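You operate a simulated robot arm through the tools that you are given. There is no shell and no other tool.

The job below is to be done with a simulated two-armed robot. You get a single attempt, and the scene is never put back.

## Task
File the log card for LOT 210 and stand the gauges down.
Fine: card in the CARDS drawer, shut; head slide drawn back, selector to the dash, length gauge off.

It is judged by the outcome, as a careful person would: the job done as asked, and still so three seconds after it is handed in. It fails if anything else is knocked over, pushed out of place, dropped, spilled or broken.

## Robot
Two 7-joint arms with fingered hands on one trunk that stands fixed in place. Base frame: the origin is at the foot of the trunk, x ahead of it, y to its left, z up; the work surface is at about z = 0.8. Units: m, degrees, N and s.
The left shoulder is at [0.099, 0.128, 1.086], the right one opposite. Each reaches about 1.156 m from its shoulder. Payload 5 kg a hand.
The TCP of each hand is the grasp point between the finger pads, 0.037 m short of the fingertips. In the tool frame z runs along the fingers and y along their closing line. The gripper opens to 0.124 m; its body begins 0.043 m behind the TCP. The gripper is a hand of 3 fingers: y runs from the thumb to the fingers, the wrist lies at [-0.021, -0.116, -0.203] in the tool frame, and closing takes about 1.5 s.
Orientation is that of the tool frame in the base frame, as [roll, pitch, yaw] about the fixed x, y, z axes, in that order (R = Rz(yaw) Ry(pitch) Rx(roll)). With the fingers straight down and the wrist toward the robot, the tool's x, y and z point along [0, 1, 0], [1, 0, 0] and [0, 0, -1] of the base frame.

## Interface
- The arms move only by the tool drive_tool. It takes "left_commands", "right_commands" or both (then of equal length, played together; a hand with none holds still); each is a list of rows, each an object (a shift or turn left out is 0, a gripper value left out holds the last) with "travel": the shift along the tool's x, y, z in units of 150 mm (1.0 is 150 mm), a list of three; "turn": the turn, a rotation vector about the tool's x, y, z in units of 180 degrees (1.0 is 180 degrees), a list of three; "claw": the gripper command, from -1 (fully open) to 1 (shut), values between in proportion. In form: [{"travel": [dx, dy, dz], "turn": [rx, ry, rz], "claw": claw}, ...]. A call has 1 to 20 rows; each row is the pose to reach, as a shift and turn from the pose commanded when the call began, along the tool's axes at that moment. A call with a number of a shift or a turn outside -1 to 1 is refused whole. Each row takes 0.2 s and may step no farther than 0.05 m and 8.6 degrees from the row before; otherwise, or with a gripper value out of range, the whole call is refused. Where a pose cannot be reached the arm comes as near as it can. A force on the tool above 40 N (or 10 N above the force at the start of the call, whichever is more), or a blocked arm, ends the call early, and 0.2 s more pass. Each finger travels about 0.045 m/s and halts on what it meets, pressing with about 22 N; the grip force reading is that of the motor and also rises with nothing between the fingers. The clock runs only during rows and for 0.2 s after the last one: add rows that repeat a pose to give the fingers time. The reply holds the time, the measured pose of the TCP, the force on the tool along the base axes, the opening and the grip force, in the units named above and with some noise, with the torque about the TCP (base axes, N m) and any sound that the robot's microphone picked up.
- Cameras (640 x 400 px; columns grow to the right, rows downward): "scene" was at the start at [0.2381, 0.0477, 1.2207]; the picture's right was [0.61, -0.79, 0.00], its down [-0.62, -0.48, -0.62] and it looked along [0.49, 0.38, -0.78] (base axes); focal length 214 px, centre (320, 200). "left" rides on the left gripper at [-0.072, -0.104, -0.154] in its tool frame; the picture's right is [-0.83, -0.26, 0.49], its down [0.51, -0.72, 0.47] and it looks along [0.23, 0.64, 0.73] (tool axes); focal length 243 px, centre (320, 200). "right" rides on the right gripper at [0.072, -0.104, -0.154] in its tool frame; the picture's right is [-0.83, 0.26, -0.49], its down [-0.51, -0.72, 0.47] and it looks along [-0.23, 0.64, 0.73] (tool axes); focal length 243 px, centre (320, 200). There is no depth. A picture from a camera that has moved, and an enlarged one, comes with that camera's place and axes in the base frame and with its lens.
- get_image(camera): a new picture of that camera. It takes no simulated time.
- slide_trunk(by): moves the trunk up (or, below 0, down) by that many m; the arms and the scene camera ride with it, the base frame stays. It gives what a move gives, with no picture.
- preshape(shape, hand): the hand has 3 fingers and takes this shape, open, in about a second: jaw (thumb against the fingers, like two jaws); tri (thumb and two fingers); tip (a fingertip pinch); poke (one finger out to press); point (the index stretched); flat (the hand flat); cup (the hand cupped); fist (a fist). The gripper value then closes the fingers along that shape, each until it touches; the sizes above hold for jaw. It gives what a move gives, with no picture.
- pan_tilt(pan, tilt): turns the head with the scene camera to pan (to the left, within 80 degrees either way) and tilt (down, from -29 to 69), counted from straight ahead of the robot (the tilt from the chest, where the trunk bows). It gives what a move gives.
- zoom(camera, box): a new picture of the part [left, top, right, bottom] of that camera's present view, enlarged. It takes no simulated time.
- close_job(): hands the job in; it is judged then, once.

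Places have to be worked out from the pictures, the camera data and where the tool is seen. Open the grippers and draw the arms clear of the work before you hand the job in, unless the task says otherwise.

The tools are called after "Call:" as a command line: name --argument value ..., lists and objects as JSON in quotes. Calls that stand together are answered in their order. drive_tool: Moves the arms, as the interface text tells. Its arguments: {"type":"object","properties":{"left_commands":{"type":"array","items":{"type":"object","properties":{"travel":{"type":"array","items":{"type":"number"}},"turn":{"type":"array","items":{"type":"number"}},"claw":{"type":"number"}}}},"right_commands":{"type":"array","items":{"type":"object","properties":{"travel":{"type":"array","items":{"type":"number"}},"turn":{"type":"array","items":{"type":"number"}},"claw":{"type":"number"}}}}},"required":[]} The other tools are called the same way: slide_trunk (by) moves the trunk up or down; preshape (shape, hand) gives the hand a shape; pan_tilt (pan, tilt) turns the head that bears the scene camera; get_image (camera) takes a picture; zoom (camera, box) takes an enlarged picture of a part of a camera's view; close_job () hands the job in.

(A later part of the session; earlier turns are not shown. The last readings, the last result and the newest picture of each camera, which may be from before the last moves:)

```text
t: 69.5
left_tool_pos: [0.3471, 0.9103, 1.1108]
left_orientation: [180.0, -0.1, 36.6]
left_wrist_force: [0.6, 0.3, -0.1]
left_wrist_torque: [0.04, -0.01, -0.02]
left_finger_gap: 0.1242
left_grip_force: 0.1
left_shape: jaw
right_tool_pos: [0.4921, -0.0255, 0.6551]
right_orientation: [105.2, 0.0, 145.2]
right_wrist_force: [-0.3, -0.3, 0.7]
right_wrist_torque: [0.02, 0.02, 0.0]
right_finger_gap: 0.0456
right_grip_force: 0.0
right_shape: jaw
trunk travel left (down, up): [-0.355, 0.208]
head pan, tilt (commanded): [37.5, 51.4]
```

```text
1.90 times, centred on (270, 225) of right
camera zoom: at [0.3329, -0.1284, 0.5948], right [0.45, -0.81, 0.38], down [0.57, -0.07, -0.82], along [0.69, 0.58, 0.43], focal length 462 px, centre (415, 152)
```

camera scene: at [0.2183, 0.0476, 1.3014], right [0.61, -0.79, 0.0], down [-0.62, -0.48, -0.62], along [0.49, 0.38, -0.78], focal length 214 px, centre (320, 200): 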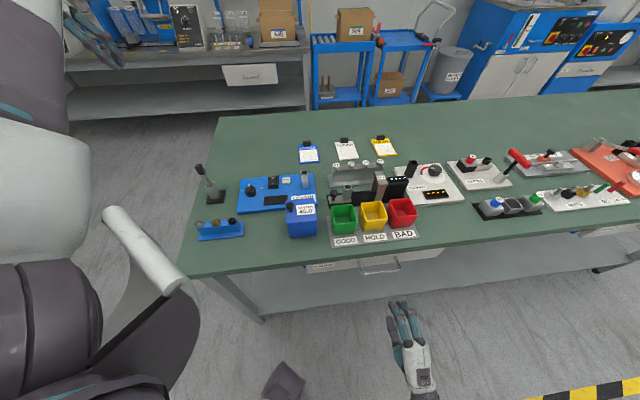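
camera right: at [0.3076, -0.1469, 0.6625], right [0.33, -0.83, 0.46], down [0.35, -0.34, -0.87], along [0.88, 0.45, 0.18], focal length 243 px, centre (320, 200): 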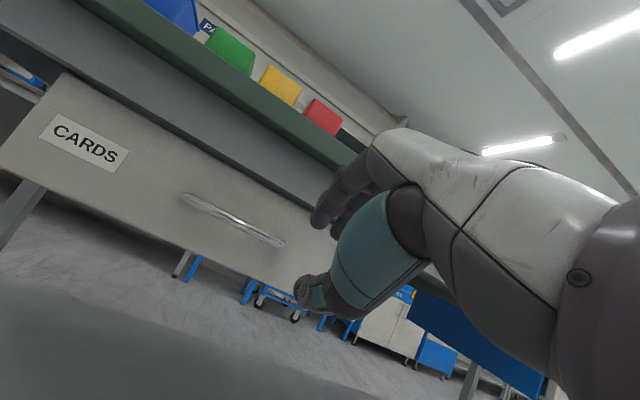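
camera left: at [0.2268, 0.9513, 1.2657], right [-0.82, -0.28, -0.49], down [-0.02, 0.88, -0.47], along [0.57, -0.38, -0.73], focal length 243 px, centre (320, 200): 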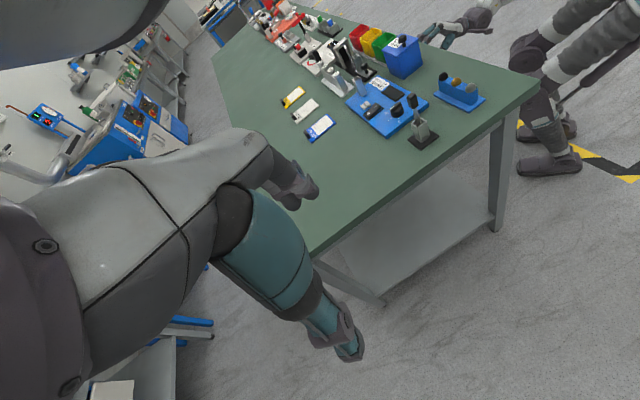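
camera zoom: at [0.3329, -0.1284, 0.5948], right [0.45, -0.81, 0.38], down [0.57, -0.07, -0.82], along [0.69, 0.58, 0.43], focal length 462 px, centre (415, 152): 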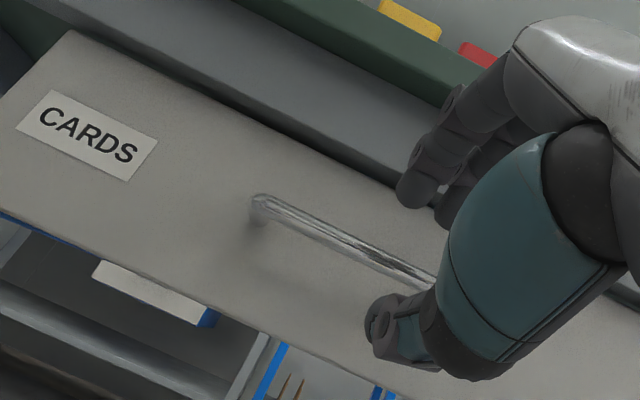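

The bar's height checks out at z ≈ 0.647. I'll slide the hand forward so the fingers pass over the bar and the thumb under it.

Call:
drive_tool --right_commands '[{"travel": [0.05, 0.03, 0.03]}, {"travel": [0.081, 0.05, 0.1]}, {"travel": [0.081, 0.07, 0.18]}, {"travel": [0.081, 0.09, 0.26]}, {"travel": [0.081, 0.102, 0.331]}, {"travel": [0.081, 0.102, 0.331]}]'

Call:
zoom --camera "scene" --box '[320, 240, 420, 310]'

Call:
zoom --camera "right" --box '[200, 120, 380, 330]'

```text
t: 70.9
left_tool_pos: [0.3478, 0.9124, 1.1107]
left_orientation: [179.9, -0.1, 36.6]
left_wrist_force: [0.4, -0.1, 0.3]
left_wrist_torque: [0.01, 0.02, 0.01]
left_finger_gap: 0.1239
left_grip_force: 0.0
left_shape: jaw
right_tool_pos: [0.5119, 0.0247, 0.6595]
right_orientation: [105.2, 0.0, 145.1]
right_wrist_force: [0.0, 1.0, -0.2]
right_wrist_torque: [-0.03, -0.01, 0.01]
right_finger_gap: 0.0458
right_grip_force: 0.1
right_shape: jaw
trunk travel left (down, up): [-0.355, 0.208]
head pan, tilt (commanded): [37.5, 51.4]
```

```text
5.71 times, centred on (370, 275) of scene
camera zoom: at [0.2182, 0.0476, 1.3014], right [0.61, -0.79, 0.0], down [-0.62, -0.48, -0.62], along [0.49, 0.38, -0.78], focal length 1226 px, centre (34, -229)
```

zoom: 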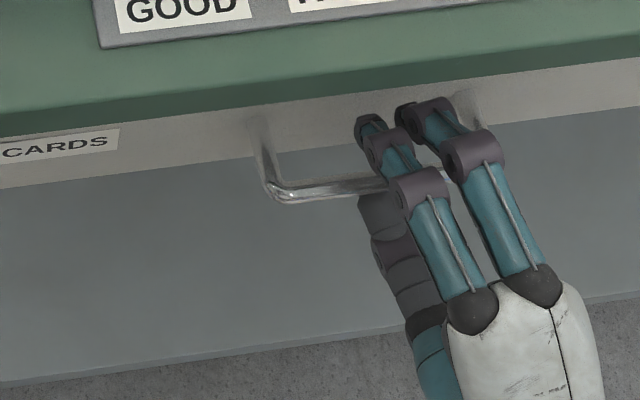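

```text
1.90 times, centred on (290, 225) of right
camera zoom: at [0.3533, -0.078, 0.5974], right [0.45, -0.81, 0.38], down [0.57, -0.07, -0.82], along [0.69, 0.58, 0.43], focal length 462 px, centre (377, 152)
```

zoom: 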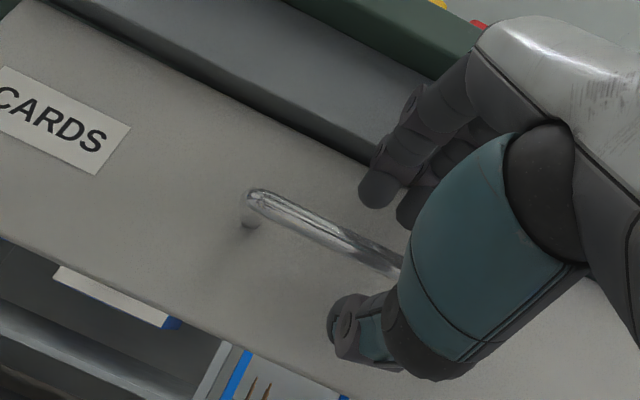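

The bar sits between the fingers above and the thumb below. I'll close on it.

Call:
drive_tool --right_commands '[{"claw": 1}, {"claw": 1}, {"claw": 1}, {"claw": 1}, {"claw": 1}]'

Call:
zoom --camera "right" --box '[200, 120, 380, 330]'

Call:
zoom --camera "scene" --box '[320, 240, 420, 310]'

```text
t: 72.1
left_tool_pos: [0.3475, 0.91, 1.1112]
left_orientation: [-180.0, 0.0, 36.7]
left_wrist_force: [-1.2, 0.1, -0.8]
left_wrist_torque: [-0.02, 0.0, 0.04]
left_finger_gap: 0.1238
left_grip_force: 0.0
left_shape: jaw
right_tool_pos: [0.5121, 0.0243, 0.6564]
right_orientation: [105.1, -0.1, 145.1]
right_wrist_force: [1.2, 2.4, -1.9]
right_wrist_torque: [0.03, 0.0, -0.01]
right_finger_gap: 0.005
right_grip_force: 22.0
right_shape: jaw
trunk travel left (down, up): [-0.355, 0.208]
head pan, tilt (commanded): [37.5, 51.4]
```

```text
1.90 times, centred on (290, 225) of right
camera zoom: at [0.3534, -0.0781, 0.5972], right [0.45, -0.81, 0.38], down [0.57, -0.07, -0.82], along [0.69, 0.58, 0.43], focal length 462 px, centre (377, 152)
```

zoom: 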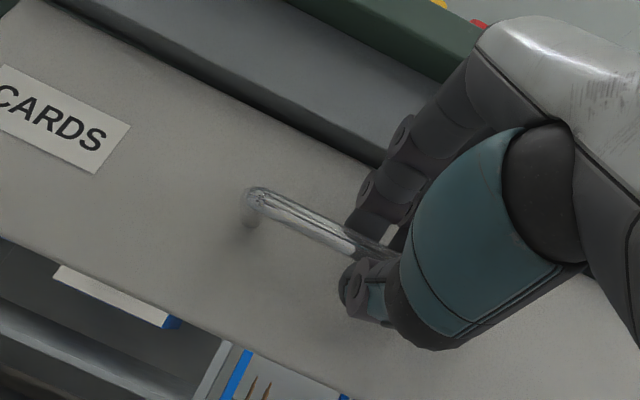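

```text
5.71 times, centred on (370, 275) of scene
camera zoom: at [0.2186, 0.0479, 1.3013], right [0.61, -0.79, 0.0], down [-0.62, -0.48, -0.62], along [0.49, 0.38, -0.78], focal length 1226 px, centre (34, -229)
```

zoom: 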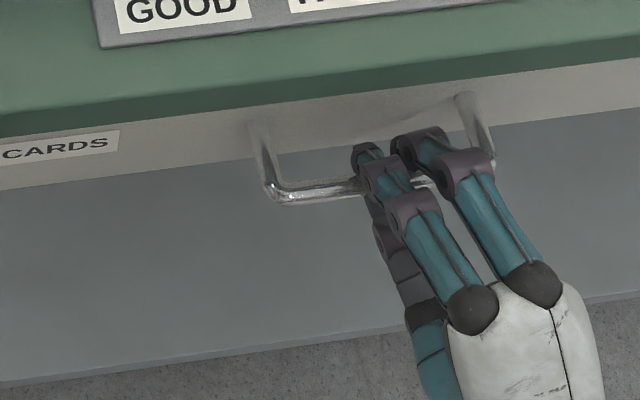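

The grip on the bar is firm. I'll pull the drawer straight out by 5 cm.

Call:
drive_tool --right_commands '[{"travel": [0.0145, -0.021, -0.079], "claw": 1}, {"travel": [0.029, -0.0425, -0.159], "claw": 1}, {"travel": [0.0435, -0.064, -0.238], "claw": 1}, {"travel": [0.058, -0.085, -0.317], "claw": 1}, {"travel": [0.058, -0.085, -0.317], "claw": 1}]'

Call:
zoom --camera "scene" --box '[290, 220, 450, 330]'

```text
t: 73.3
left_tool_pos: [0.3476, 0.9106, 1.1111]
left_orientation: [180.0, 0.1, 36.7]
left_wrist_force: [0.0, 0.0, 0.0]
left_wrist_torque: [-0.02, -0.02, 0.01]
left_finger_gap: 0.124
left_grip_force: 0.1
left_shape: jaw
right_tool_pos: [0.4768, -0.0114, 0.657]
right_orientation: [105.1, 0.0, 145.1]
right_wrist_force: [3.1, -4.0, 1.7]
right_wrist_torque: [0.09, -0.02, -0.06]
right_finger_gap: 0.0053
right_grip_force: 21.7
right_shape: jaw
trunk travel left (down, up): [-0.355, 0.208]
head pan, tilt (commanded): [37.5, 51.4]
```

```text
3.64 times, centred on (370, 275) of scene
camera zoom: at [0.2186, 0.0476, 1.3013], right [0.61, -0.79, 0.0], down [-0.62, -0.48, -0.62], along [0.49, 0.38, -0.78], focal length 780 px, centre (138, -73)
```

zoom: 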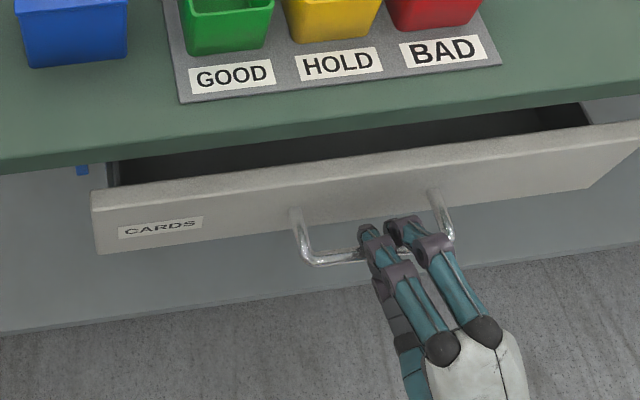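

The drawer slides freely. I'll pull another 10 cm.

Call:
drive_tool --right_commands '[{"travel": [0.019, -0.028, -0.106], "claw": 1}, {"travel": [0.039, -0.057, -0.211], "claw": 1}, {"travel": [0.058, -0.085, -0.317], "claw": 1}, {"travel": [0.077, -0.113, -0.423], "claw": 1}, {"travel": [0.097, -0.142, -0.528], "claw": 1}, {"travel": [0.116, -0.17, -0.634], "claw": 1}, {"travel": [0.116, -0.17, -0.634], "claw": 1}]'

Call:
zoom --camera "scene" --box '[270, 210, 450, 340]'

```text
t: 74.9
left_tool_pos: [0.3471, 0.9109, 1.1108]
left_orientation: [179.9, -0.1, 36.6]
left_wrist_force: [0.5, -0.6, -0.2]
left_wrist_torque: [-0.04, 0.01, 0.0]
left_finger_gap: 0.124
left_grip_force: 0.2
left_shape: jaw
right_tool_pos: [0.4083, -0.0802, 0.6567]
right_orientation: [105.3, -0.3, 145.3]
right_wrist_force: [-2.1, 2.1, -0.9]
right_wrist_torque: [0.01, 0.07, 0.03]
right_finger_gap: 0.0052
right_grip_force: 22.1
right_shape: jaw
trunk travel left (down, up): [-0.355, 0.208]
head pan, tilt (commanded): [37.5, 51.4]
```

```text
3.08 times, centred on (360, 275) of scene
camera zoom: at [0.2185, 0.0479, 1.3013], right [0.61, -0.79, 0.0], down [-0.62, -0.48, -0.62], along [0.49, 0.38, -0.78], focal length 660 px, centre (197, -31)
```

zoom: 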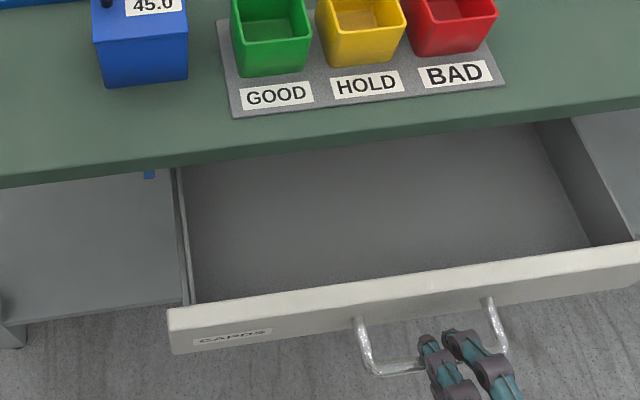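

The drawer is open about 15 cm and empty inside. I'll pull another 6 cm for comfortable access.

Call:
drive_tool --right_commands '[{"travel": [0.018, -0.025, -0.095], "claw": 1}, {"travel": [0.035, -0.051, -0.19], "claw": 1}, {"travel": [0.053, -0.076, -0.285], "claw": 1}, {"travel": [0.07, -0.102, -0.38], "claw": 1}, {"travel": [0.07, -0.102, -0.38], "claw": 1}]'

Call:
get_image --camera "scene"

```text
t: 76.1
left_tool_pos: [0.3467, 0.9111, 1.1097]
left_orientation: [-180.0, 0.0, 36.6]
left_wrist_force: [0.2, 0.6, -1.0]
left_wrist_torque: [0.03, -0.01, -0.03]
left_finger_gap: 0.124
left_grip_force: 0.0
left_shape: jaw
right_tool_pos: [0.3677, -0.1271, 0.6571]
right_orientation: [105.4, -0.5, 145.3]
right_wrist_force: [-11.6, 8.8, -12.2]
right_wrist_torque: [-0.17, 0.23, 0.32]
right_finger_gap: 0.0053
right_grip_force: 22.0
right_shape: jaw
right hand out of reach, approached as far as the arm can: row 4, 5
trunk travel left (down, up): [-0.355, 0.208]
head pan, tilt (commanded): [37.5, 51.4]
```

```text
taken
camera scene: at [0.2184, 0.0485, 1.3013], right [0.61, -0.79, 0.0], down [-0.62, -0.48, -0.62], along [0.49, 0.38, -0.78], focal length 214 px, centre (320, 200)
```

scene: 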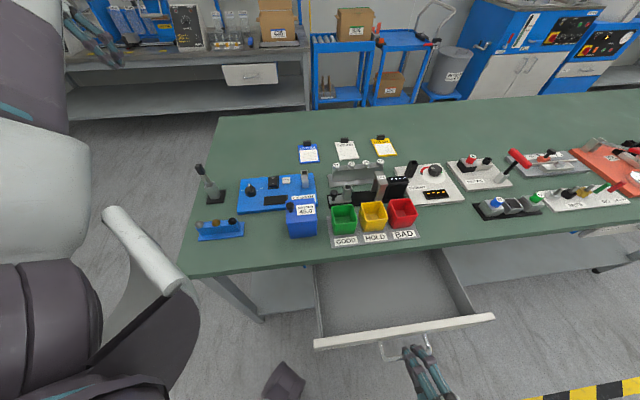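

The drawer is open about 21 cm and empty. The right hand can keep holding it while the left arm fetches the card. I'll bring the left hand over the bench toward LOT 210, turning it as it goes.

Call:
drive_tool --left_commands '[{"travel": [0, 0.2, 0], "turn": [0, 0, -0.044]}, {"travel": [0, 0.4, 0], "turn": [0, 0, -0.088]}, {"travel": [0, 0.6, 0], "turn": [0, 0, -0.132]}, {"travel": [0, 0.8, 0], "turn": [0, 0, -0.176]}, {"travel": [0, 1.0, 0], "turn": [0, 0, -0.22]}, {"travel": [0, 1.0, 0], "turn": [0, 0, -0.22]}]'

Call:
get_image --camera "scene"

Call:
get_image --camera "left"

```text
t: 77.5
left_tool_pos: [0.4348, 0.7922, 1.111]
left_orientation: [179.8, 0.1, 76.3]
left_wrist_force: [0.5, -0.4, -0.4]
left_wrist_torque: [-0.05, -0.02, 0.0]
left_finger_gap: 0.124
left_grip_force: 0.1
left_shape: jaw
right_tool_pos: [0.3672, -0.1266, 0.6586]
right_orientation: [105.1, -0.4, 145.2]
right_wrist_force: [-7.7, 7.1, -14.2]
right_wrist_torque: [-0.2, 0.18, 0.23]
right_finger_gap: 0.005
right_grip_force: 22.0
right_shape: jaw
trunk travel left (down, up): [-0.355, 0.208]
head pan, tilt (commanded): [37.5, 51.4]
```

```text
taken
camera scene: at [0.2178, 0.0491, 1.3014], right [0.61, -0.79, 0.0], down [-0.62, -0.48, -0.62], along [0.49, 0.38, -0.78], focal length 214 px, centre (320, 200)
```

scene: 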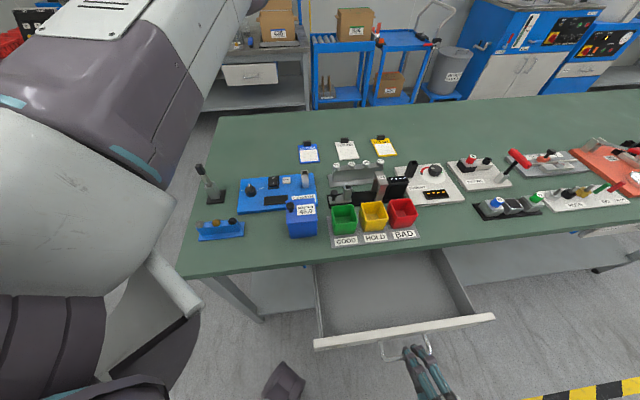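

```text
taken
camera left: at [0.3172, 0.7468, 1.2643], right [-0.45, -0.74, -0.49], down [-0.58, 0.66, -0.47], along [0.68, 0.07, -0.73], focal length 243 px, centre (320, 200)
```

left: 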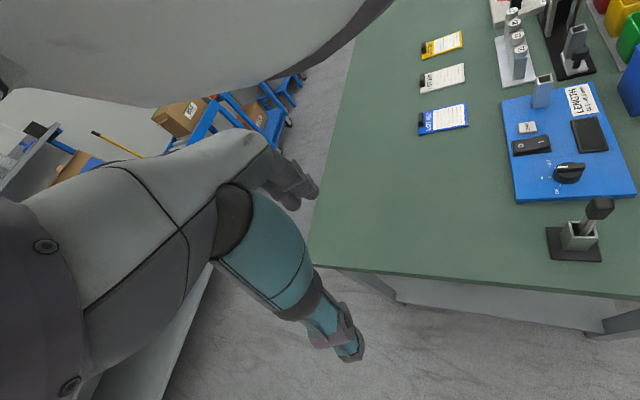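

The left arm is moving with its elbow high, well clear of the bench items. I'll carry on toward the card, keeping z ≈ 1.11.

Call:
drive_tool --left_commands '[{"travel": [-0.15, 0.2, 0], "turn": [0, 0, -0.038]}, {"travel": [-0.3, 0.4, 0], "turn": [0, 0, -0.076]}, {"travel": [-0.45, 0.6, 0], "turn": [0, 0, -0.114]}, {"travel": [-0.6, 0.8, 0], "turn": [0, 0, -0.152]}, {"travel": [-0.75, 1.0, 0], "turn": [0, 0, -0.189]}, {"travel": [-0.75, 1.0, 0], "turn": [0, 0, -0.189]}]'

Call:
get_image --camera "scene"

Call:
get_image --camera "left"

```text
t: 78.9
left_tool_pos: [0.5543, 0.6448, 1.1093]
left_orientation: [-180.0, 0.0, 110.3]
left_wrist_force: [0.1, 0.1, -0.8]
left_wrist_torque: [-0.02, -0.04, 0.02]
left_finger_gap: 0.124
left_grip_force: 0.0
left_shape: jaw
right_tool_pos: [0.3678, -0.128, 0.6568]
right_orientation: [105.1, -0.4, 145.2]
right_wrist_force: [-7.6, 6.4, -12.5]
right_wrist_torque: [-0.19, 0.18, 0.25]
right_finger_gap: 0.0053
right_grip_force: 22.0
right_shape: jaw
trunk travel left (down, up): [-0.355, 0.208]
head pan, tilt (commanded): [37.5, 51.4]
```

```text
taken
camera scene: at [0.218, 0.049, 1.3014], right [0.61, -0.79, 0.0], down [-0.62, -0.48, -0.62], along [0.49, 0.38, -0.78], focal length 214 px, centre (320, 200)
```

scene: 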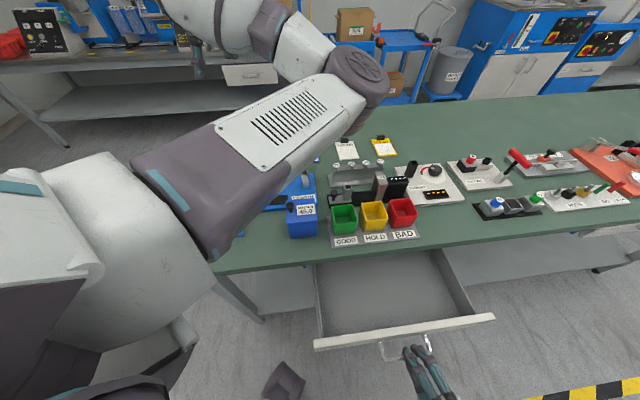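

```text
taken
camera left: at [0.4814, 0.5426, 1.2637], right [0.04, -0.87, -0.49], down [-0.85, 0.22, -0.47], along [0.52, 0.44, -0.73], focal length 243 px, centre (320, 200)
```

left: 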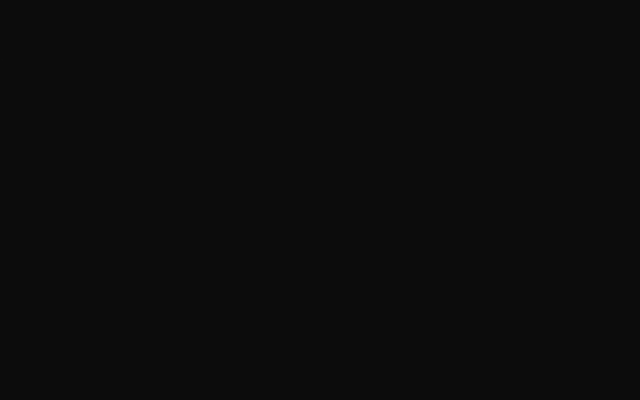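

The left hand camera goes dark in this elbow-in posture because the forearm covers it, so working blind with that arm is unwise. I'll retreat the left arm to its earlier lookout and do the card with the right arm.

Call:
drive_tool --left_commands '[{"travel": [0.18, -0.06, 0], "turn": [0, 0, 0.038]}, {"travel": [0.37, -0.12, 0], "turn": [0, 0, 0.076]}, {"travel": [0.56, -0.19, 0], "turn": [0, 0, 0.114]}, {"travel": [0.75, -0.25, 0], "turn": [0, 0, 0.152]}, {"travel": [0.933, -0.317, 0], "turn": [0, 0, 0.189]}, {"travel": [0.933, -0.317, 0], "turn": [0, 0, 0.189]}]'

Call:
drive_tool --left_commands '[{"travel": [0.13, -0.18, 0], "turn": [0, 0, 0.04]}, {"travel": [0.26, -0.36, 0], "turn": [0, 0, 0.08]}, {"travel": [0.4, -0.54, 0], "turn": [0, 0, 0.12]}, {"travel": [0.53, -0.72, 0], "turn": [0, 0, 0.16]}, {"travel": [0.66, -0.9, 0], "turn": [0, 0, 0.2]}, {"travel": [0.75, -0.95, 0], "turn": [0, 0, 0.22]}, {"travel": [0.75, -0.95, 0], "turn": [0, 0, 0.22]}]'

Call:
get_image --camera "left"

Call:
get_image --camera "scene"

```text
t: 80.3
left_tool_pos: [0.4627, 0.7594, 1.1104]
left_orientation: [180.0, 0.0, 76.1]
left_wrist_force: [-0.4, 0.7, 1.1]
left_wrist_torque: [0.02, 0.06, -0.01]
left_finger_gap: 0.124
left_grip_force: 0.0
left_shape: jaw
right_tool_pos: [0.3676, -0.128, 0.6582]
right_orientation: [105.0, -0.5, 145.3]
right_wrist_force: [-8.1, 7.5, -10.9]
right_wrist_torque: [-0.13, 0.21, 0.25]
right_finger_gap: 0.0056
right_grip_force: 22.1
right_shape: jaw
trunk travel left (down, up): [-0.355, 0.208]
head pan, tilt (commanded): [37.5, 51.4]
```

```text
t: 81.9
left_tool_pos: [0.3495, 0.9043, 1.1116]
left_orientation: [180.0, 0.1, 36.5]
left_wrist_force: [0.4, 0.1, -0.1]
left_wrist_torque: [0.0, -0.05, 0.02]
left_finger_gap: 0.1243
left_grip_force: 0.0
left_shape: jaw
right_tool_pos: [0.3681, -0.1278, 0.6583]
right_orientation: [105.3, -0.5, 145.5]
right_wrist_force: [-5.8, 5.2, -11.7]
right_wrist_torque: [-0.19, 0.15, 0.17]
right_finger_gap: 0.0052
right_grip_force: 22.8
right_shape: jaw
trunk travel left (down, up): [-0.355, 0.208]
head pan, tilt (commanded): [37.5, 51.4]
```

```text
taken
camera left: at [0.2298, 0.9447, 1.2657], right [-0.82, -0.28, -0.49], down [-0.02, 0.88, -0.47], along [0.57, -0.38, -0.73], focal length 243 px, centre (320, 200)
```

left: 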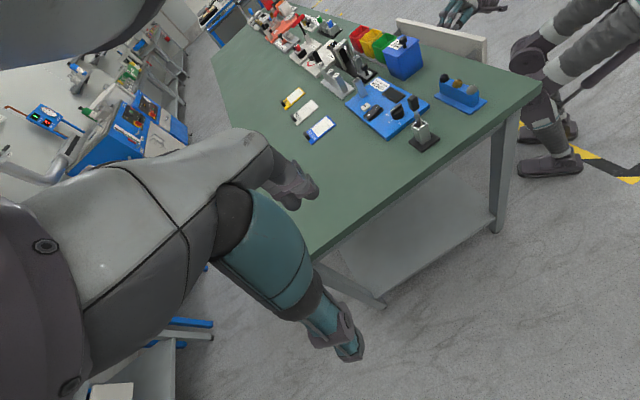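

```text
taken
camera scene: at [0.2184, 0.0479, 1.3013], right [0.61, -0.79, 0.0], down [-0.62, -0.48, -0.62], along [0.49, 0.38, -0.78], focal length 214 px, centre (320, 200)
```

scene: 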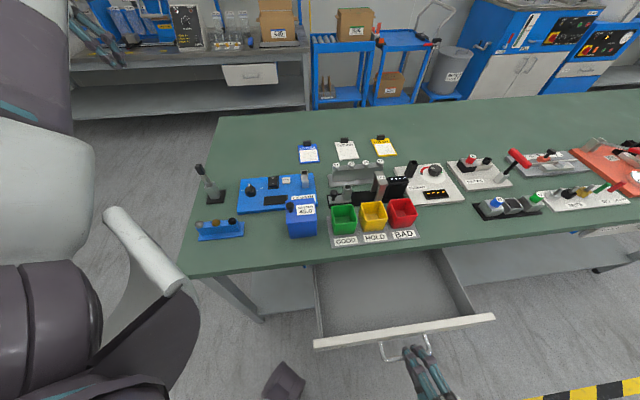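

The left camera sees the bench again. Now I'll release the handle by opening the right hand slightly and backing away from the bar, drifting a little to the right where the arm has room.

Call:
drive_tool --right_commands '[{"claw": 0.27}, {"claw": 0.27}, {"claw": 0.27}, {"travel": [-0.045, -0.03, -0.12], "claw": 0.27}, {"travel": [-0.091, -0.065, -0.244], "claw": 0.27}, {"travel": [-0.13, -0.09, -0.35], "claw": 0.27}, {"travel": [-0.13, -0.09, -0.35], "claw": 0.27}]'

Call:
zoom --camera "scene" --box '[290, 230, 490, 400]'

Call:
get_image --camera "right"

```text
t: 83.5
left_tool_pos: [0.3488, 0.9033, 1.1111]
left_orientation: [-180.0, 0.0, 36.6]
left_wrist_force: [0.3, 0.5, -0.5]
left_wrist_torque: [-0.02, 0.03, -0.03]
left_finger_gap: 0.1243
left_grip_force: 0.0
left_shape: jaw
right_tool_pos: [0.3542, -0.1838, 0.6589]
right_orientation: [105.1, -0.1, 145.1]
right_wrist_force: [-1.0, -0.3, -0.5]
right_wrist_torque: [0.02, 0.0, 0.04]
right_finger_gap: 0.0447
right_grip_force: 0.1
right_shape: jaw
trunk travel left (down, up): [-0.355, 0.208]
head pan, tilt (commanded): [37.5, 51.4]
```

```text
2.35 times, centred on (390, 315) of scene
camera zoom: at [0.2185, 0.0477, 1.3013], right [0.61, -0.79, 0.0], down [-0.62, -0.48, -0.62], along [0.49, 0.38, -0.78], focal length 505 px, centre (155, -71)
```

zoom: 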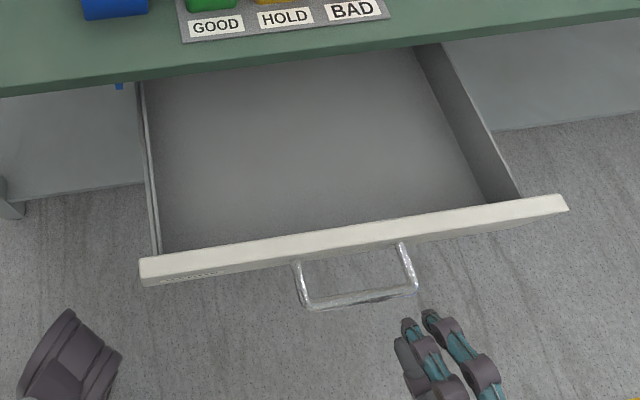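

```text
taken
camera right: at [0.195, -0.286, 0.5989], right [0.45, -0.81, 0.38], down [0.57, -0.07, -0.82], along [0.69, 0.58, 0.43], focal length 243 px, centre (320, 200)
```

right: 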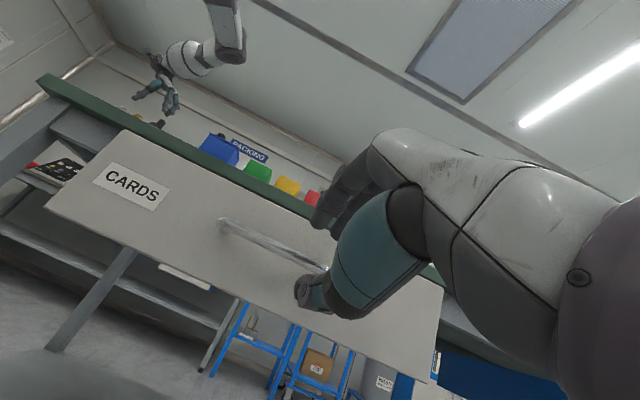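

The hand is clear of the handle. I'll raise the trunk 0.15 m, which lifts the hand straight up and gives the shoulder more room.

Call:
slide_trunk --by 0.15

Call:
get_image --camera "scene"

Call:
get_image --camera "right"

```text
t: 85.3
left_tool_pos: [0.3514, 0.9035, 1.2598]
left_orientation: [-180.0, 0.1, 36.6]
left_wrist_force: [0.2, -0.4, -0.3]
left_wrist_torque: [-0.01, 0.03, 0.0]
left_finger_gap: 0.1239
left_grip_force: 0.1
left_shape: jaw
right_tool_pos: [0.3514, -0.1835, 0.8073]
right_orientation: [105.1, -0.1, 145.1]
right_wrist_force: [0.2, 0.7, 0.5]
right_wrist_torque: [0.02, -0.01, 0.03]
right_finger_gap: 0.0446
right_grip_force: 0.0
right_shape: jaw
trunk travel left (down, up): [-0.505, 0.058]
head pan, tilt (commanded): [37.5, 51.4]
```

```text
taken
camera scene: at [0.1554, 0.0478, 1.4725], right [0.61, -0.79, 0.0], down [-0.62, -0.48, -0.62], along [0.49, 0.38, -0.78], focal length 214 px, centre (320, 200)
```

scene: 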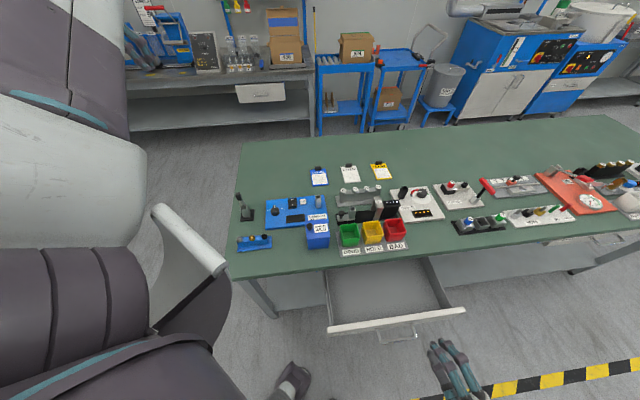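

```text
taken
camera right: at [0.1925, -0.2855, 0.7482], right [0.45, -0.81, 0.38], down [0.57, -0.07, -0.82], along [0.69, 0.58, 0.43], focal length 243 px, centre (320, 200)
```

right: 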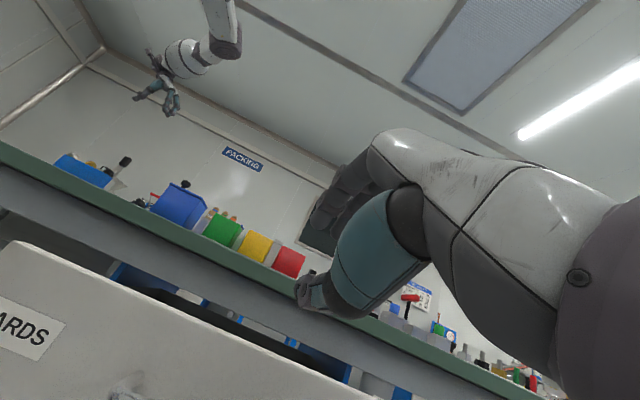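

Now I'll rotate the right hand back to fingers-down while rising in front of the bench.

Call:
drive_tool --right_commands '[{"travel": [-0.02, 0.1, 0.007], "turn": [0.0463, 0, 0]}, {"travel": [-0.04, 0.2, 0.015], "turn": [0.0926, 0, 0]}, {"travel": [-0.065, 0.3, 0.022], "turn": [0.1389, 0, 0]}, {"travel": [-0.085, 0.4, 0.03], "turn": [0.1852, 0, 0]}, {"travel": [-0.11, 0.5, 0.037], "turn": [0.2315, 0, 0]}, {"travel": [-0.13, 0.6, 0.044], "turn": [0.2778, 0, 0]}, {"travel": [-0.15, 0.7, 0.05], "turn": [0.3241, 0, 0]}, {"travel": [-0.175, 0.8, 0.058], "turn": [0.3704, 0, 0]}, {"travel": [-0.197, 0.916, 0.066], "turn": [0.4167, 0, 0]}, {"travel": [-0.197, 0.916, 0.066], "turn": [0.4167, 0, 0]}]'

Call:
get_image --camera "scene"

Call:
get_image --camera "right"

```text
t: 87.5
left_tool_pos: [0.3499, 0.9025, 1.2615]
left_orientation: [-179.9, 0.0, 36.6]
left_wrist_force: [0.7, -0.3, 0.1]
left_wrist_torque: [0.03, -0.02, -0.01]
left_finger_gap: 0.124
left_grip_force: 0.1
left_shape: jaw
right_tool_pos: [0.402, -0.1632, 0.9405]
right_orientation: [-179.8, 0.1, 145.0]
right_wrist_force: [1.1, 0.5, -0.5]
right_wrist_torque: [0.0, -0.04, -0.02]
right_finger_gap: 0.045
right_grip_force: 0.1
right_shape: jaw
trunk travel left (down, up): [-0.505, 0.058]
head pan, tilt (commanded): [37.5, 51.4]
```

```text
taken
camera scene: at [0.1543, 0.0475, 1.4728], right [0.61, -0.79, 0.0], down [-0.62, -0.48, -0.62], along [0.49, 0.38, -0.78], focal length 214 px, centre (320, 200)
```

scene: 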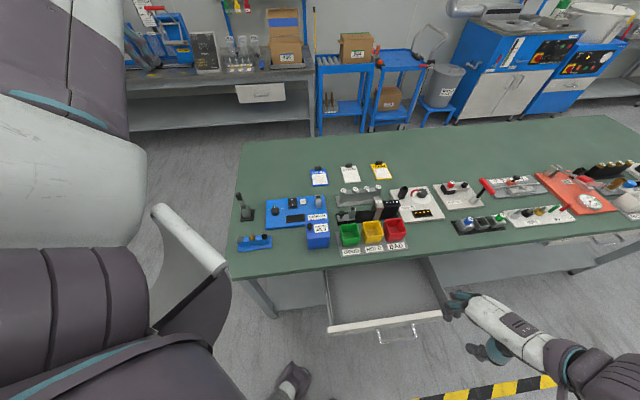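

```text
taken
camera right: at [0.2837, -0.2064, 1.0942], right [0.83, -0.26, 0.49], down [0.0, -0.88, -0.47], along [0.55, 0.39, -0.73], focal length 243 px, centre (320, 200)
```

right: 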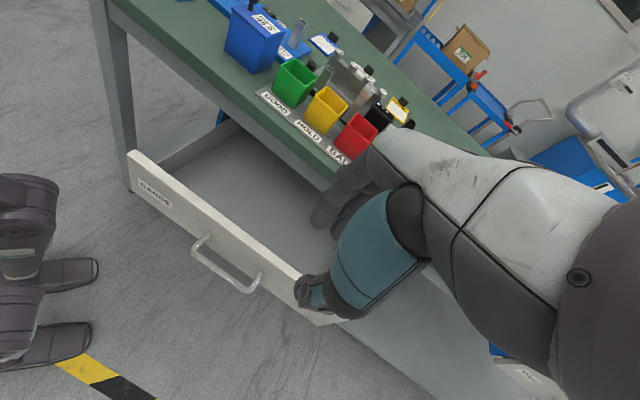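

The right hand is fingers-down again and its camera sees the open drawer. I'll zoom to measure the drawer's interior.

Call:
zoom --camera "right" --box '[110, 100, 350, 330]'

Call:
zoom --camera "scene" --box '[310, 240, 460, 350]'

```text
1.74 times, centred on (230, 215) of right
camera zoom: at [0.2837, -0.2064, 1.0942], right [0.83, -0.26, 0.49], down [0.0, -0.88, -0.47], along [0.55, 0.39, -0.73], focal length 422 px, centre (476, 174)
```

zoom: 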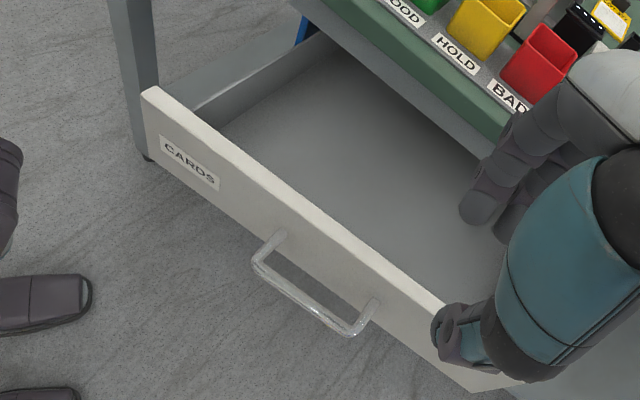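

```text
3.64 times, centred on (385, 295) of scene
camera zoom: at [0.1543, 0.0475, 1.4728], right [0.61, -0.79, 0.0], down [-0.62, -0.48, -0.62], along [0.49, 0.38, -0.78], focal length 780 px, centre (84, -146)
```

zoom: 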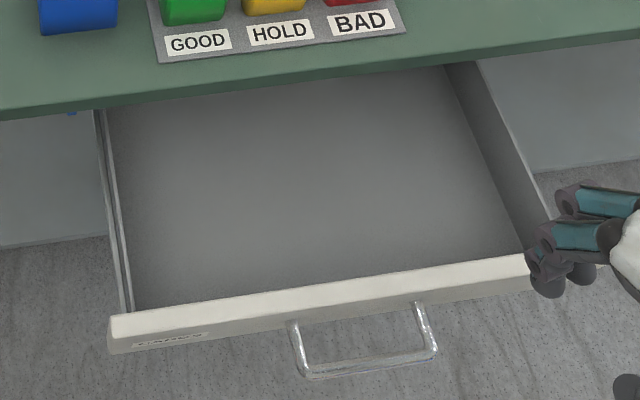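

The drawer's usable opening runs from b ≈ 0.246 to the bench edge at 0.405, so the card should lie crosswise. That needs the hand turned to about yaw 225° there, so I'll test it in free air above the drawer before fetching the card.

Call:
drive_tool --right_commands '[{"travel": [0.08, 0.12, -0.08], "turn": [0, 0, -0.04]}, {"travel": [0.17, 0.24, -0.16], "turn": [0, 0, -0.08]}, {"travel": [0.25, 0.36, -0.24], "turn": [0, 0, -0.12]}, {"travel": [0.34, 0.48, -0.32], "turn": [0, 0, -0.16]}, {"travel": [0.42, 0.6, -0.4], "turn": [0, 0, -0.2]}, {"travel": [0.42, 0.6, -0.4], "turn": [0, 0, -0.2]}]'

Call:
get_image --camera "scene"

```text
t: 89.1
left_tool_pos: [0.3497, 0.9054, 1.2593]
left_orientation: [179.9, 0.1, 36.6]
left_wrist_force: [-0.5, 0.9, -0.1]
left_wrist_torque: [-0.02, -0.03, -0.01]
left_finger_gap: 0.1239
left_grip_force: 0.1
left_shape: jaw
right_tool_pos: [0.2522, -0.0443, 0.8878]
right_orientation: [-180.0, -21.5, -179.2]
right_wrist_force: [0.3, -0.9, -0.5]
right_wrist_torque: [-0.02, -0.03, -0.01]
right_finger_gap: 0.0452
right_grip_force: 0.1
right_shape: jaw
right hand out of reach, approached as far as the arm can: row 5, 6
trunk travel left (down, up): [-0.505, 0.058]
head pan, tilt (commanded): [37.5, 51.4]
stopped in row 6 (right hand): the arm was blocked; the commanded pose is now the measured one
```

```text
taken
camera scene: at [0.1547, 0.0499, 1.4724], right [0.61, -0.79, 0.0], down [-0.62, -0.48, -0.62], along [0.49, 0.38, -0.78], focal length 214 px, centre (320, 200)
```

scene: 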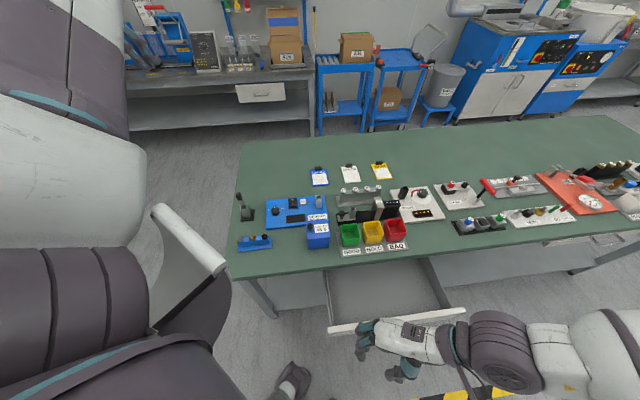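

That test failed: the arm can't turn that far so close to the body, and it stopped in free air without touching anything. I'll back out to the good pose. I'll place the card without yawing, using a forward tilt so it fits between the drawer front and the bench edge.

Call:
drive_tool --right_commands '[{"travel": [-0.134, -0.12, -0.163], "turn": [-0.0062, -0.0193, 0.0328]}, {"travel": [-0.269, -0.24, -0.326], "turn": [-0.0124, -0.0385, 0.0656]}, {"travel": [-0.403, -0.36, -0.49], "turn": [-0.0187, -0.0578, 0.0984]}, {"travel": [-0.537, -0.48, -0.653], "turn": [-0.0249, -0.0771, 0.1311]}, {"travel": [-0.672, -0.6, -0.816], "turn": [-0.0311, -0.0963, 0.1639]}, {"travel": [-0.806, -0.72, -0.979], "turn": [-0.0373, -0.1156, 0.1967]}, {"travel": [-0.806, -0.72, -0.979], "turn": [-0.0373, -0.1156, 0.1967]}]'

Call:
get_image --camera "scene"

Call:
get_image --camera "right"

```text
t: 90.7
left_tool_pos: [0.3505, 0.902, 1.2621]
left_orientation: [-179.9, -0.1, 36.6]
left_wrist_force: [0.2, 0.1, 0.4]
left_wrist_torque: [0.03, -0.01, 0.01]
left_finger_gap: 0.1243
left_grip_force: 0.0
left_shape: jaw
right_tool_pos: [0.4223, -0.1541, 0.9834]
right_orientation: [179.8, 0.0, 144.8]
right_wrist_force: [-0.3, -0.4, -0.1]
right_wrist_torque: [0.02, -0.03, 0.04]
right_finger_gap: 0.0452
right_grip_force: 0.0
right_shape: jaw
trunk travel left (down, up): [-0.505, 0.058]
head pan, tilt (commanded): [37.5, 51.4]
```

```text
taken
camera scene: at [0.1545, 0.0464, 1.4728], right [0.61, -0.79, 0.0], down [-0.62, -0.48, -0.62], along [0.49, 0.38, -0.78], focal length 214 px, centre (320, 200)
```

scene: 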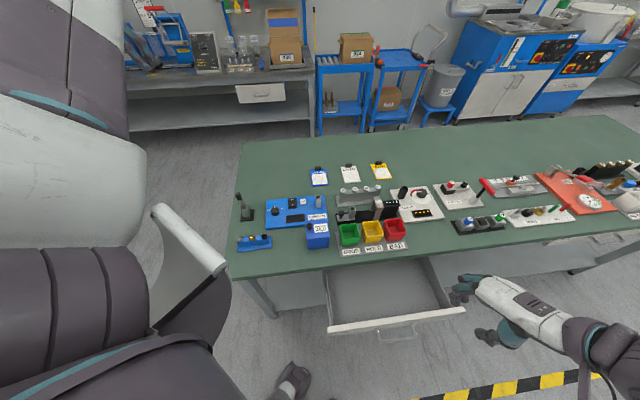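

```text
taken
camera right: at [0.3035, -0.1974, 1.1378], right [0.83, -0.26, 0.49], down [0.0, -0.88, -0.47], along [0.56, 0.39, -0.73], focal length 243 px, centre (320, 200)
```

right: 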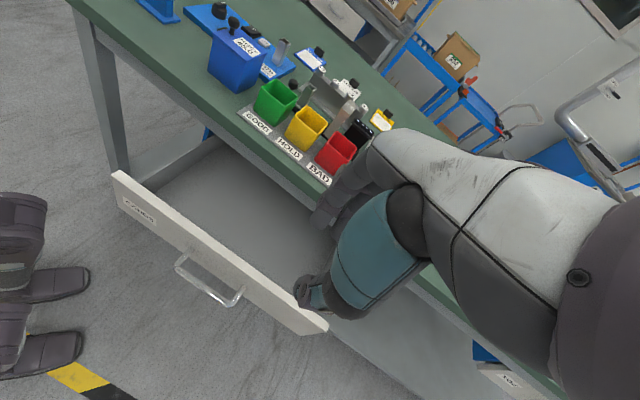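

Back in the good pose. Next I'll go to the LOT 210 card, moving the right hand up and forward over the bench.

Call:
drive_tool --right_commands '[{"travel": [0, 0.2, -0.15]}, {"travel": [0, 0.45, -0.3]}, {"travel": [0, 0.7, -0.4]}, {"travel": [0, 0.95, -0.45]}, {"travel": [0, 1.0, -0.45]}]'

Call:
drive_tool --right_commands '[{"travel": [0, 0.25, 0]}, {"travel": [0, 0.5, 0]}, {"travel": [0, 0.75, 0]}, {"travel": [0, 1.0, 0]}, {"travel": [0, 1.0, 0]}]'

Call:
get_image --camera "scene"

Call:
get_image --camera "right"

```text
t: 91.9
left_tool_pos: [0.3516, 0.9023, 1.2623]
left_orientation: [-180.0, -0.1, 36.5]
left_wrist_force: [0.5, 0.0, 0.9]
left_wrist_torque: [-0.01, 0.02, -0.02]
left_finger_gap: 0.1237
left_grip_force: 0.1
left_shape: jaw
right_tool_pos: [0.5063, -0.0288, 1.0512]
right_orientation: [179.8, 0.2, 145.0]
right_wrist_force: [0.2, 0.5, 0.3]
right_wrist_torque: [0.0, 0.0, -0.03]
right_finger_gap: 0.045
right_grip_force: 0.0
right_shape: jaw
trunk travel left (down, up): [-0.505, 0.058]
head pan, tilt (commanded): [37.5, 51.4]
```

```text
t: 93.1
left_tool_pos: [0.3498, 0.9025, 1.2638]
left_orientation: [-180.0, 0.0, 36.6]
left_wrist_force: [0.1, 0.4, -0.6]
left_wrist_torque: [-0.01, -0.01, -0.05]
left_finger_gap: 0.1239
left_grip_force: 0.1
left_shape: jaw
right_tool_pos: [0.5926, 0.0943, 1.051]
right_orientation: [179.7, 0.2, 145.0]
right_wrist_force: [0.4, 0.1, -0.4]
right_wrist_torque: [0.05, -0.01, -0.04]
right_finger_gap: 0.0452
right_grip_force: 0.1
right_shape: jaw
trunk travel left (down, up): [-0.505, 0.058]
head pan, tilt (commanded): [37.5, 51.4]
```

```text
taken
camera scene: at [0.1543, 0.0468, 1.4728], right [0.61, -0.79, 0.0], down [-0.62, -0.48, -0.62], along [0.49, 0.38, -0.78], focal length 214 px, centre (320, 200)
```

scene: 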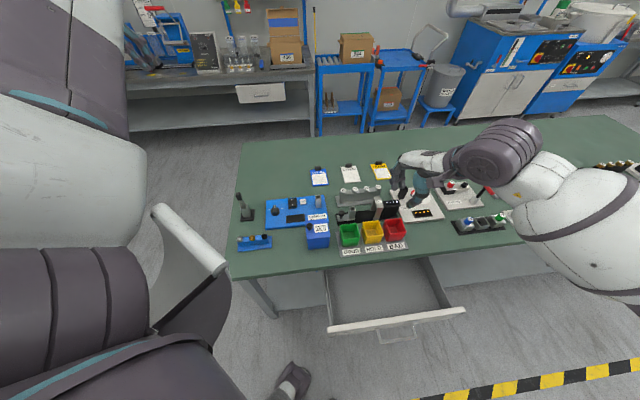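

```text
taken
camera right: at [0.4728, 0.0496, 1.2044], right [0.83, -0.26, 0.5], down [0.0, -0.88, -0.47], along [0.56, 0.39, -0.73], focal length 243 px, centre (320, 200)
```

right: 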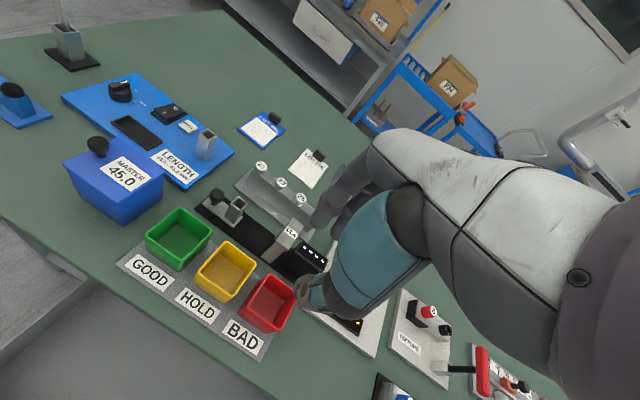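

The card's clip is visible from here. I'll zoom from all three cameras to locate it.

Call:
zoom --camera "right" --box '[275, 135, 345, 200]'

Call:
zoom --camera "scene" --box '[330, 155, 375, 190]'

Call:
zoom --camera "left" --box '[270, 70, 360, 160]'

```text
6.15 times, centred on (310, 168) of right
camera zoom: at [0.4728, 0.0496, 1.2044], right [0.83, -0.26, 0.5], down [0.0, -0.88, -0.47], along [0.56, 0.39, -0.73], focal length 1493 px, centre (382, 400)
```

zoom: 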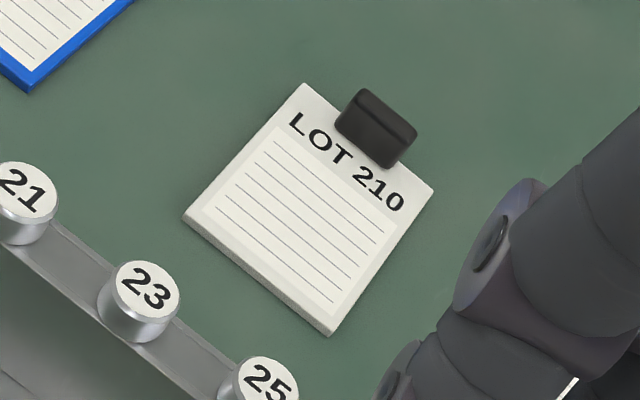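

```text
11.43 times, centred on (352, 172) of scene
camera zoom: at [0.1543, 0.0468, 1.4728], right [0.61, -0.79, 0.0], down [-0.62, -0.48, -0.62], along [0.49, 0.38, -0.78], focal length 2451 px, centre (-51, 514)
```

zoom: 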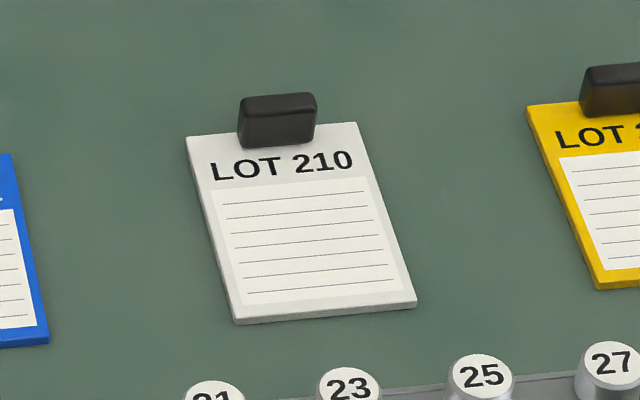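

```text
4.44 times, centred on (315, 115) of left
camera zoom: at [0.2301, 0.9433, 1.4163], right [-0.82, -0.28, -0.49], down [-0.02, 0.88, -0.47], along [0.57, -0.38, -0.73], focal length 1078 px, centre (342, 578)
```

zoom: 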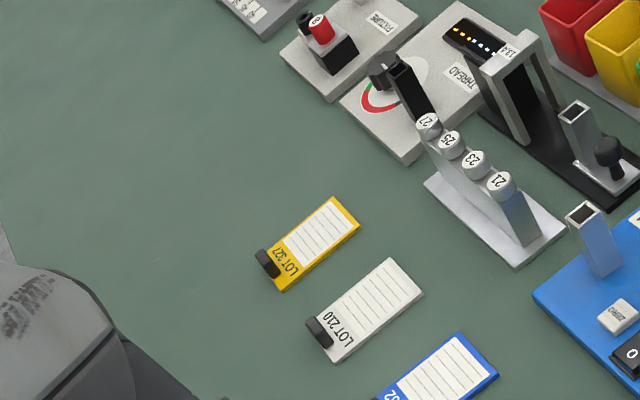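

The clip is centred at about (0.809, 0.386), on the card's far edge and about 2 cm tall. The card is square to the bench. I'll move the right hand above the clip.

Call:
drive_tool --right_commands '[{"travel": [-0.02, 0.25, 0]}, {"travel": [-0.03, 0.5, 0]}, {"travel": [-0.03, 0.75, 0]}, {"travel": [-0.03, 1.0, 0]}, {"travel": [-0.03, 1.0, 0]}]'

Call:
drive_tool --right_commands '[{"travel": [-0.01, 0.25, 0]}, {"travel": [-0.02, 0.5, 0]}, {"travel": [-0.03, 0.75, 0]}, {"travel": [-0.03, 1.0, 0]}, {"travel": [-0.03, 1.0, 0]}]'

Call:
drive_tool --right_commands '[{"travel": [0, 0.2, 0.15], "turn": [0, 0, 0.028]}, {"travel": [0, 0.42, 0.35], "turn": [0, 0, 0.0556]}, {"travel": [0, 0.42, 0.6], "turn": [0, 0, 0.0556]}, {"travel": [0, 0.42, 0.8], "turn": [0, 0, 0.0556]}, {"travel": [0, 0.42, 0.8], "turn": [0, 0, 0.0556]}]'

Call:
get_image --camera "right"

Call:
zoom --camera "left" --box '[270, 70, 360, 160]'

Call:
zoom --camera "scene" --box '[310, 120, 400, 190]'

```text
t: 94.3
left_tool_pos: [0.3511, 0.9019, 1.2622]
left_orientation: [180.0, 0.0, 36.6]
left_wrist_force: [-0.9, 0.1, 0.4]
left_wrist_torque: [0.01, 0.0, 0.0]
left_finger_gap: 0.1241
left_grip_force: 0.0
left_shape: jaw
right_tool_pos: [0.6831, 0.2133, 1.0497]
right_orientation: [179.7, 0.1, 145.0]
right_wrist_force: [-0.6, 0.2, 0.1]
right_wrist_torque: [0.03, -0.01, -0.01]
right_finger_gap: 0.0451
right_grip_force: 0.0
right_shape: jaw
trunk travel left (down, up): [-0.505, 0.058]
head pan, tilt (commanded): [37.5, 51.4]
```

```text
t: 95.5
left_tool_pos: [0.35, 0.9022, 1.2624]
left_orientation: [180.0, 0.0, 36.5]
left_wrist_force: [0.0, -0.2, 0.5]
left_wrist_torque: [-0.02, -0.02, 0.01]
left_finger_gap: 0.1242
left_grip_force: 0.0
left_shape: jaw
right_tool_pos: [0.7731, 0.3346, 1.0529]
right_orientation: [179.6, 0.1, 145.1]
right_wrist_force: [1.0, 0.3, 0.0]
right_wrist_torque: [0.01, 0.0, -0.02]
right_finger_gap: 0.0451
right_grip_force: 0.2
right_shape: jaw
trunk travel left (down, up): [-0.505, 0.058]
head pan, tilt (commanded): [37.5, 51.4]
```

```text
t: 96.7
left_tool_pos: [0.3501, 0.905, 1.2619]
left_orientation: [180.0, 0.0, 36.7]
left_wrist_force: [-0.3, -0.6, -0.5]
left_wrist_torque: [0.01, 0.02, 0.02]
left_finger_gap: 0.1239
left_grip_force: 0.0
left_shape: jaw
right_tool_pos: [0.8087, 0.388, 0.9305]
right_orientation: [179.8, 0.1, 135.0]
right_wrist_force: [-0.2, 0.3, -0.8]
right_wrist_torque: [-0.01, -0.01, 0.0]
right_finger_gap: 0.0452
right_grip_force: 0.0
right_shape: jaw
trunk travel left (down, up): [-0.505, 0.058]
head pan, tilt (commanded): [37.5, 51.4]
```

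```text
taken
camera right: at [0.6835, 0.365, 1.0846], right [0.77, -0.4, 0.5], down [-0.15, -0.87, -0.47], along [0.62, 0.29, -0.73], focal length 243 px, centre (320, 200)
```

right: 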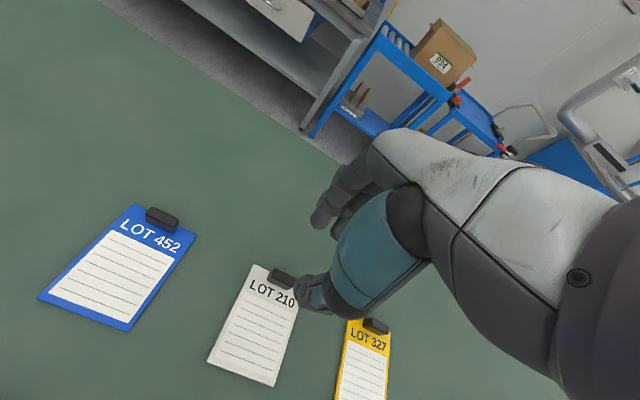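

```text
4.44 times, centred on (315, 115) of left
camera zoom: at [0.2306, 0.9446, 1.4153], right [-0.82, -0.28, -0.49], down [-0.02, 0.88, -0.47], along [0.57, -0.38, -0.73], focal length 1078 px, centre (342, 578)
```

zoom: 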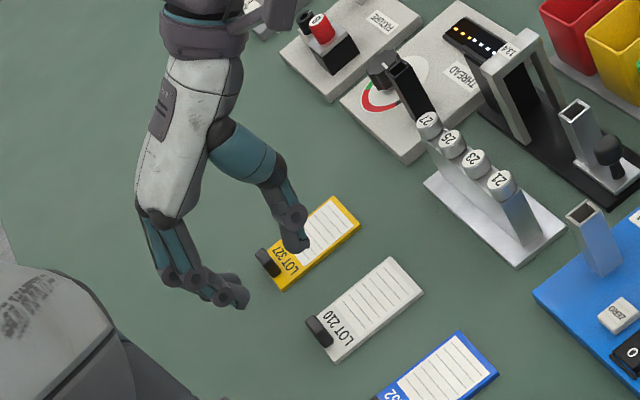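

```text
5.71 times, centred on (355, 155) of scene
camera zoom: at [0.1547, 0.0482, 1.4727], right [0.61, -0.79, 0.0], down [-0.62, -0.48, -0.62], along [0.49, 0.38, -0.78], focal length 1226 px, centre (120, 457)
```

zoom: 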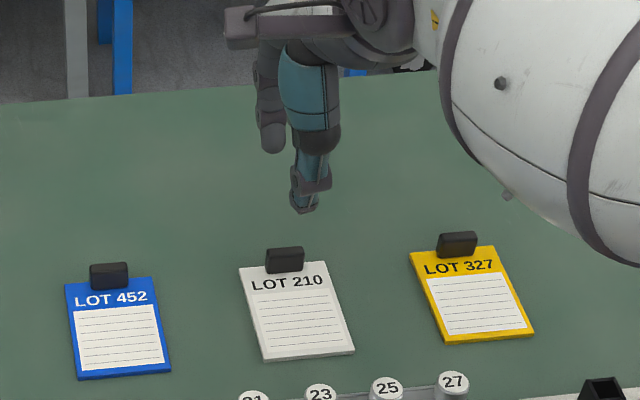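

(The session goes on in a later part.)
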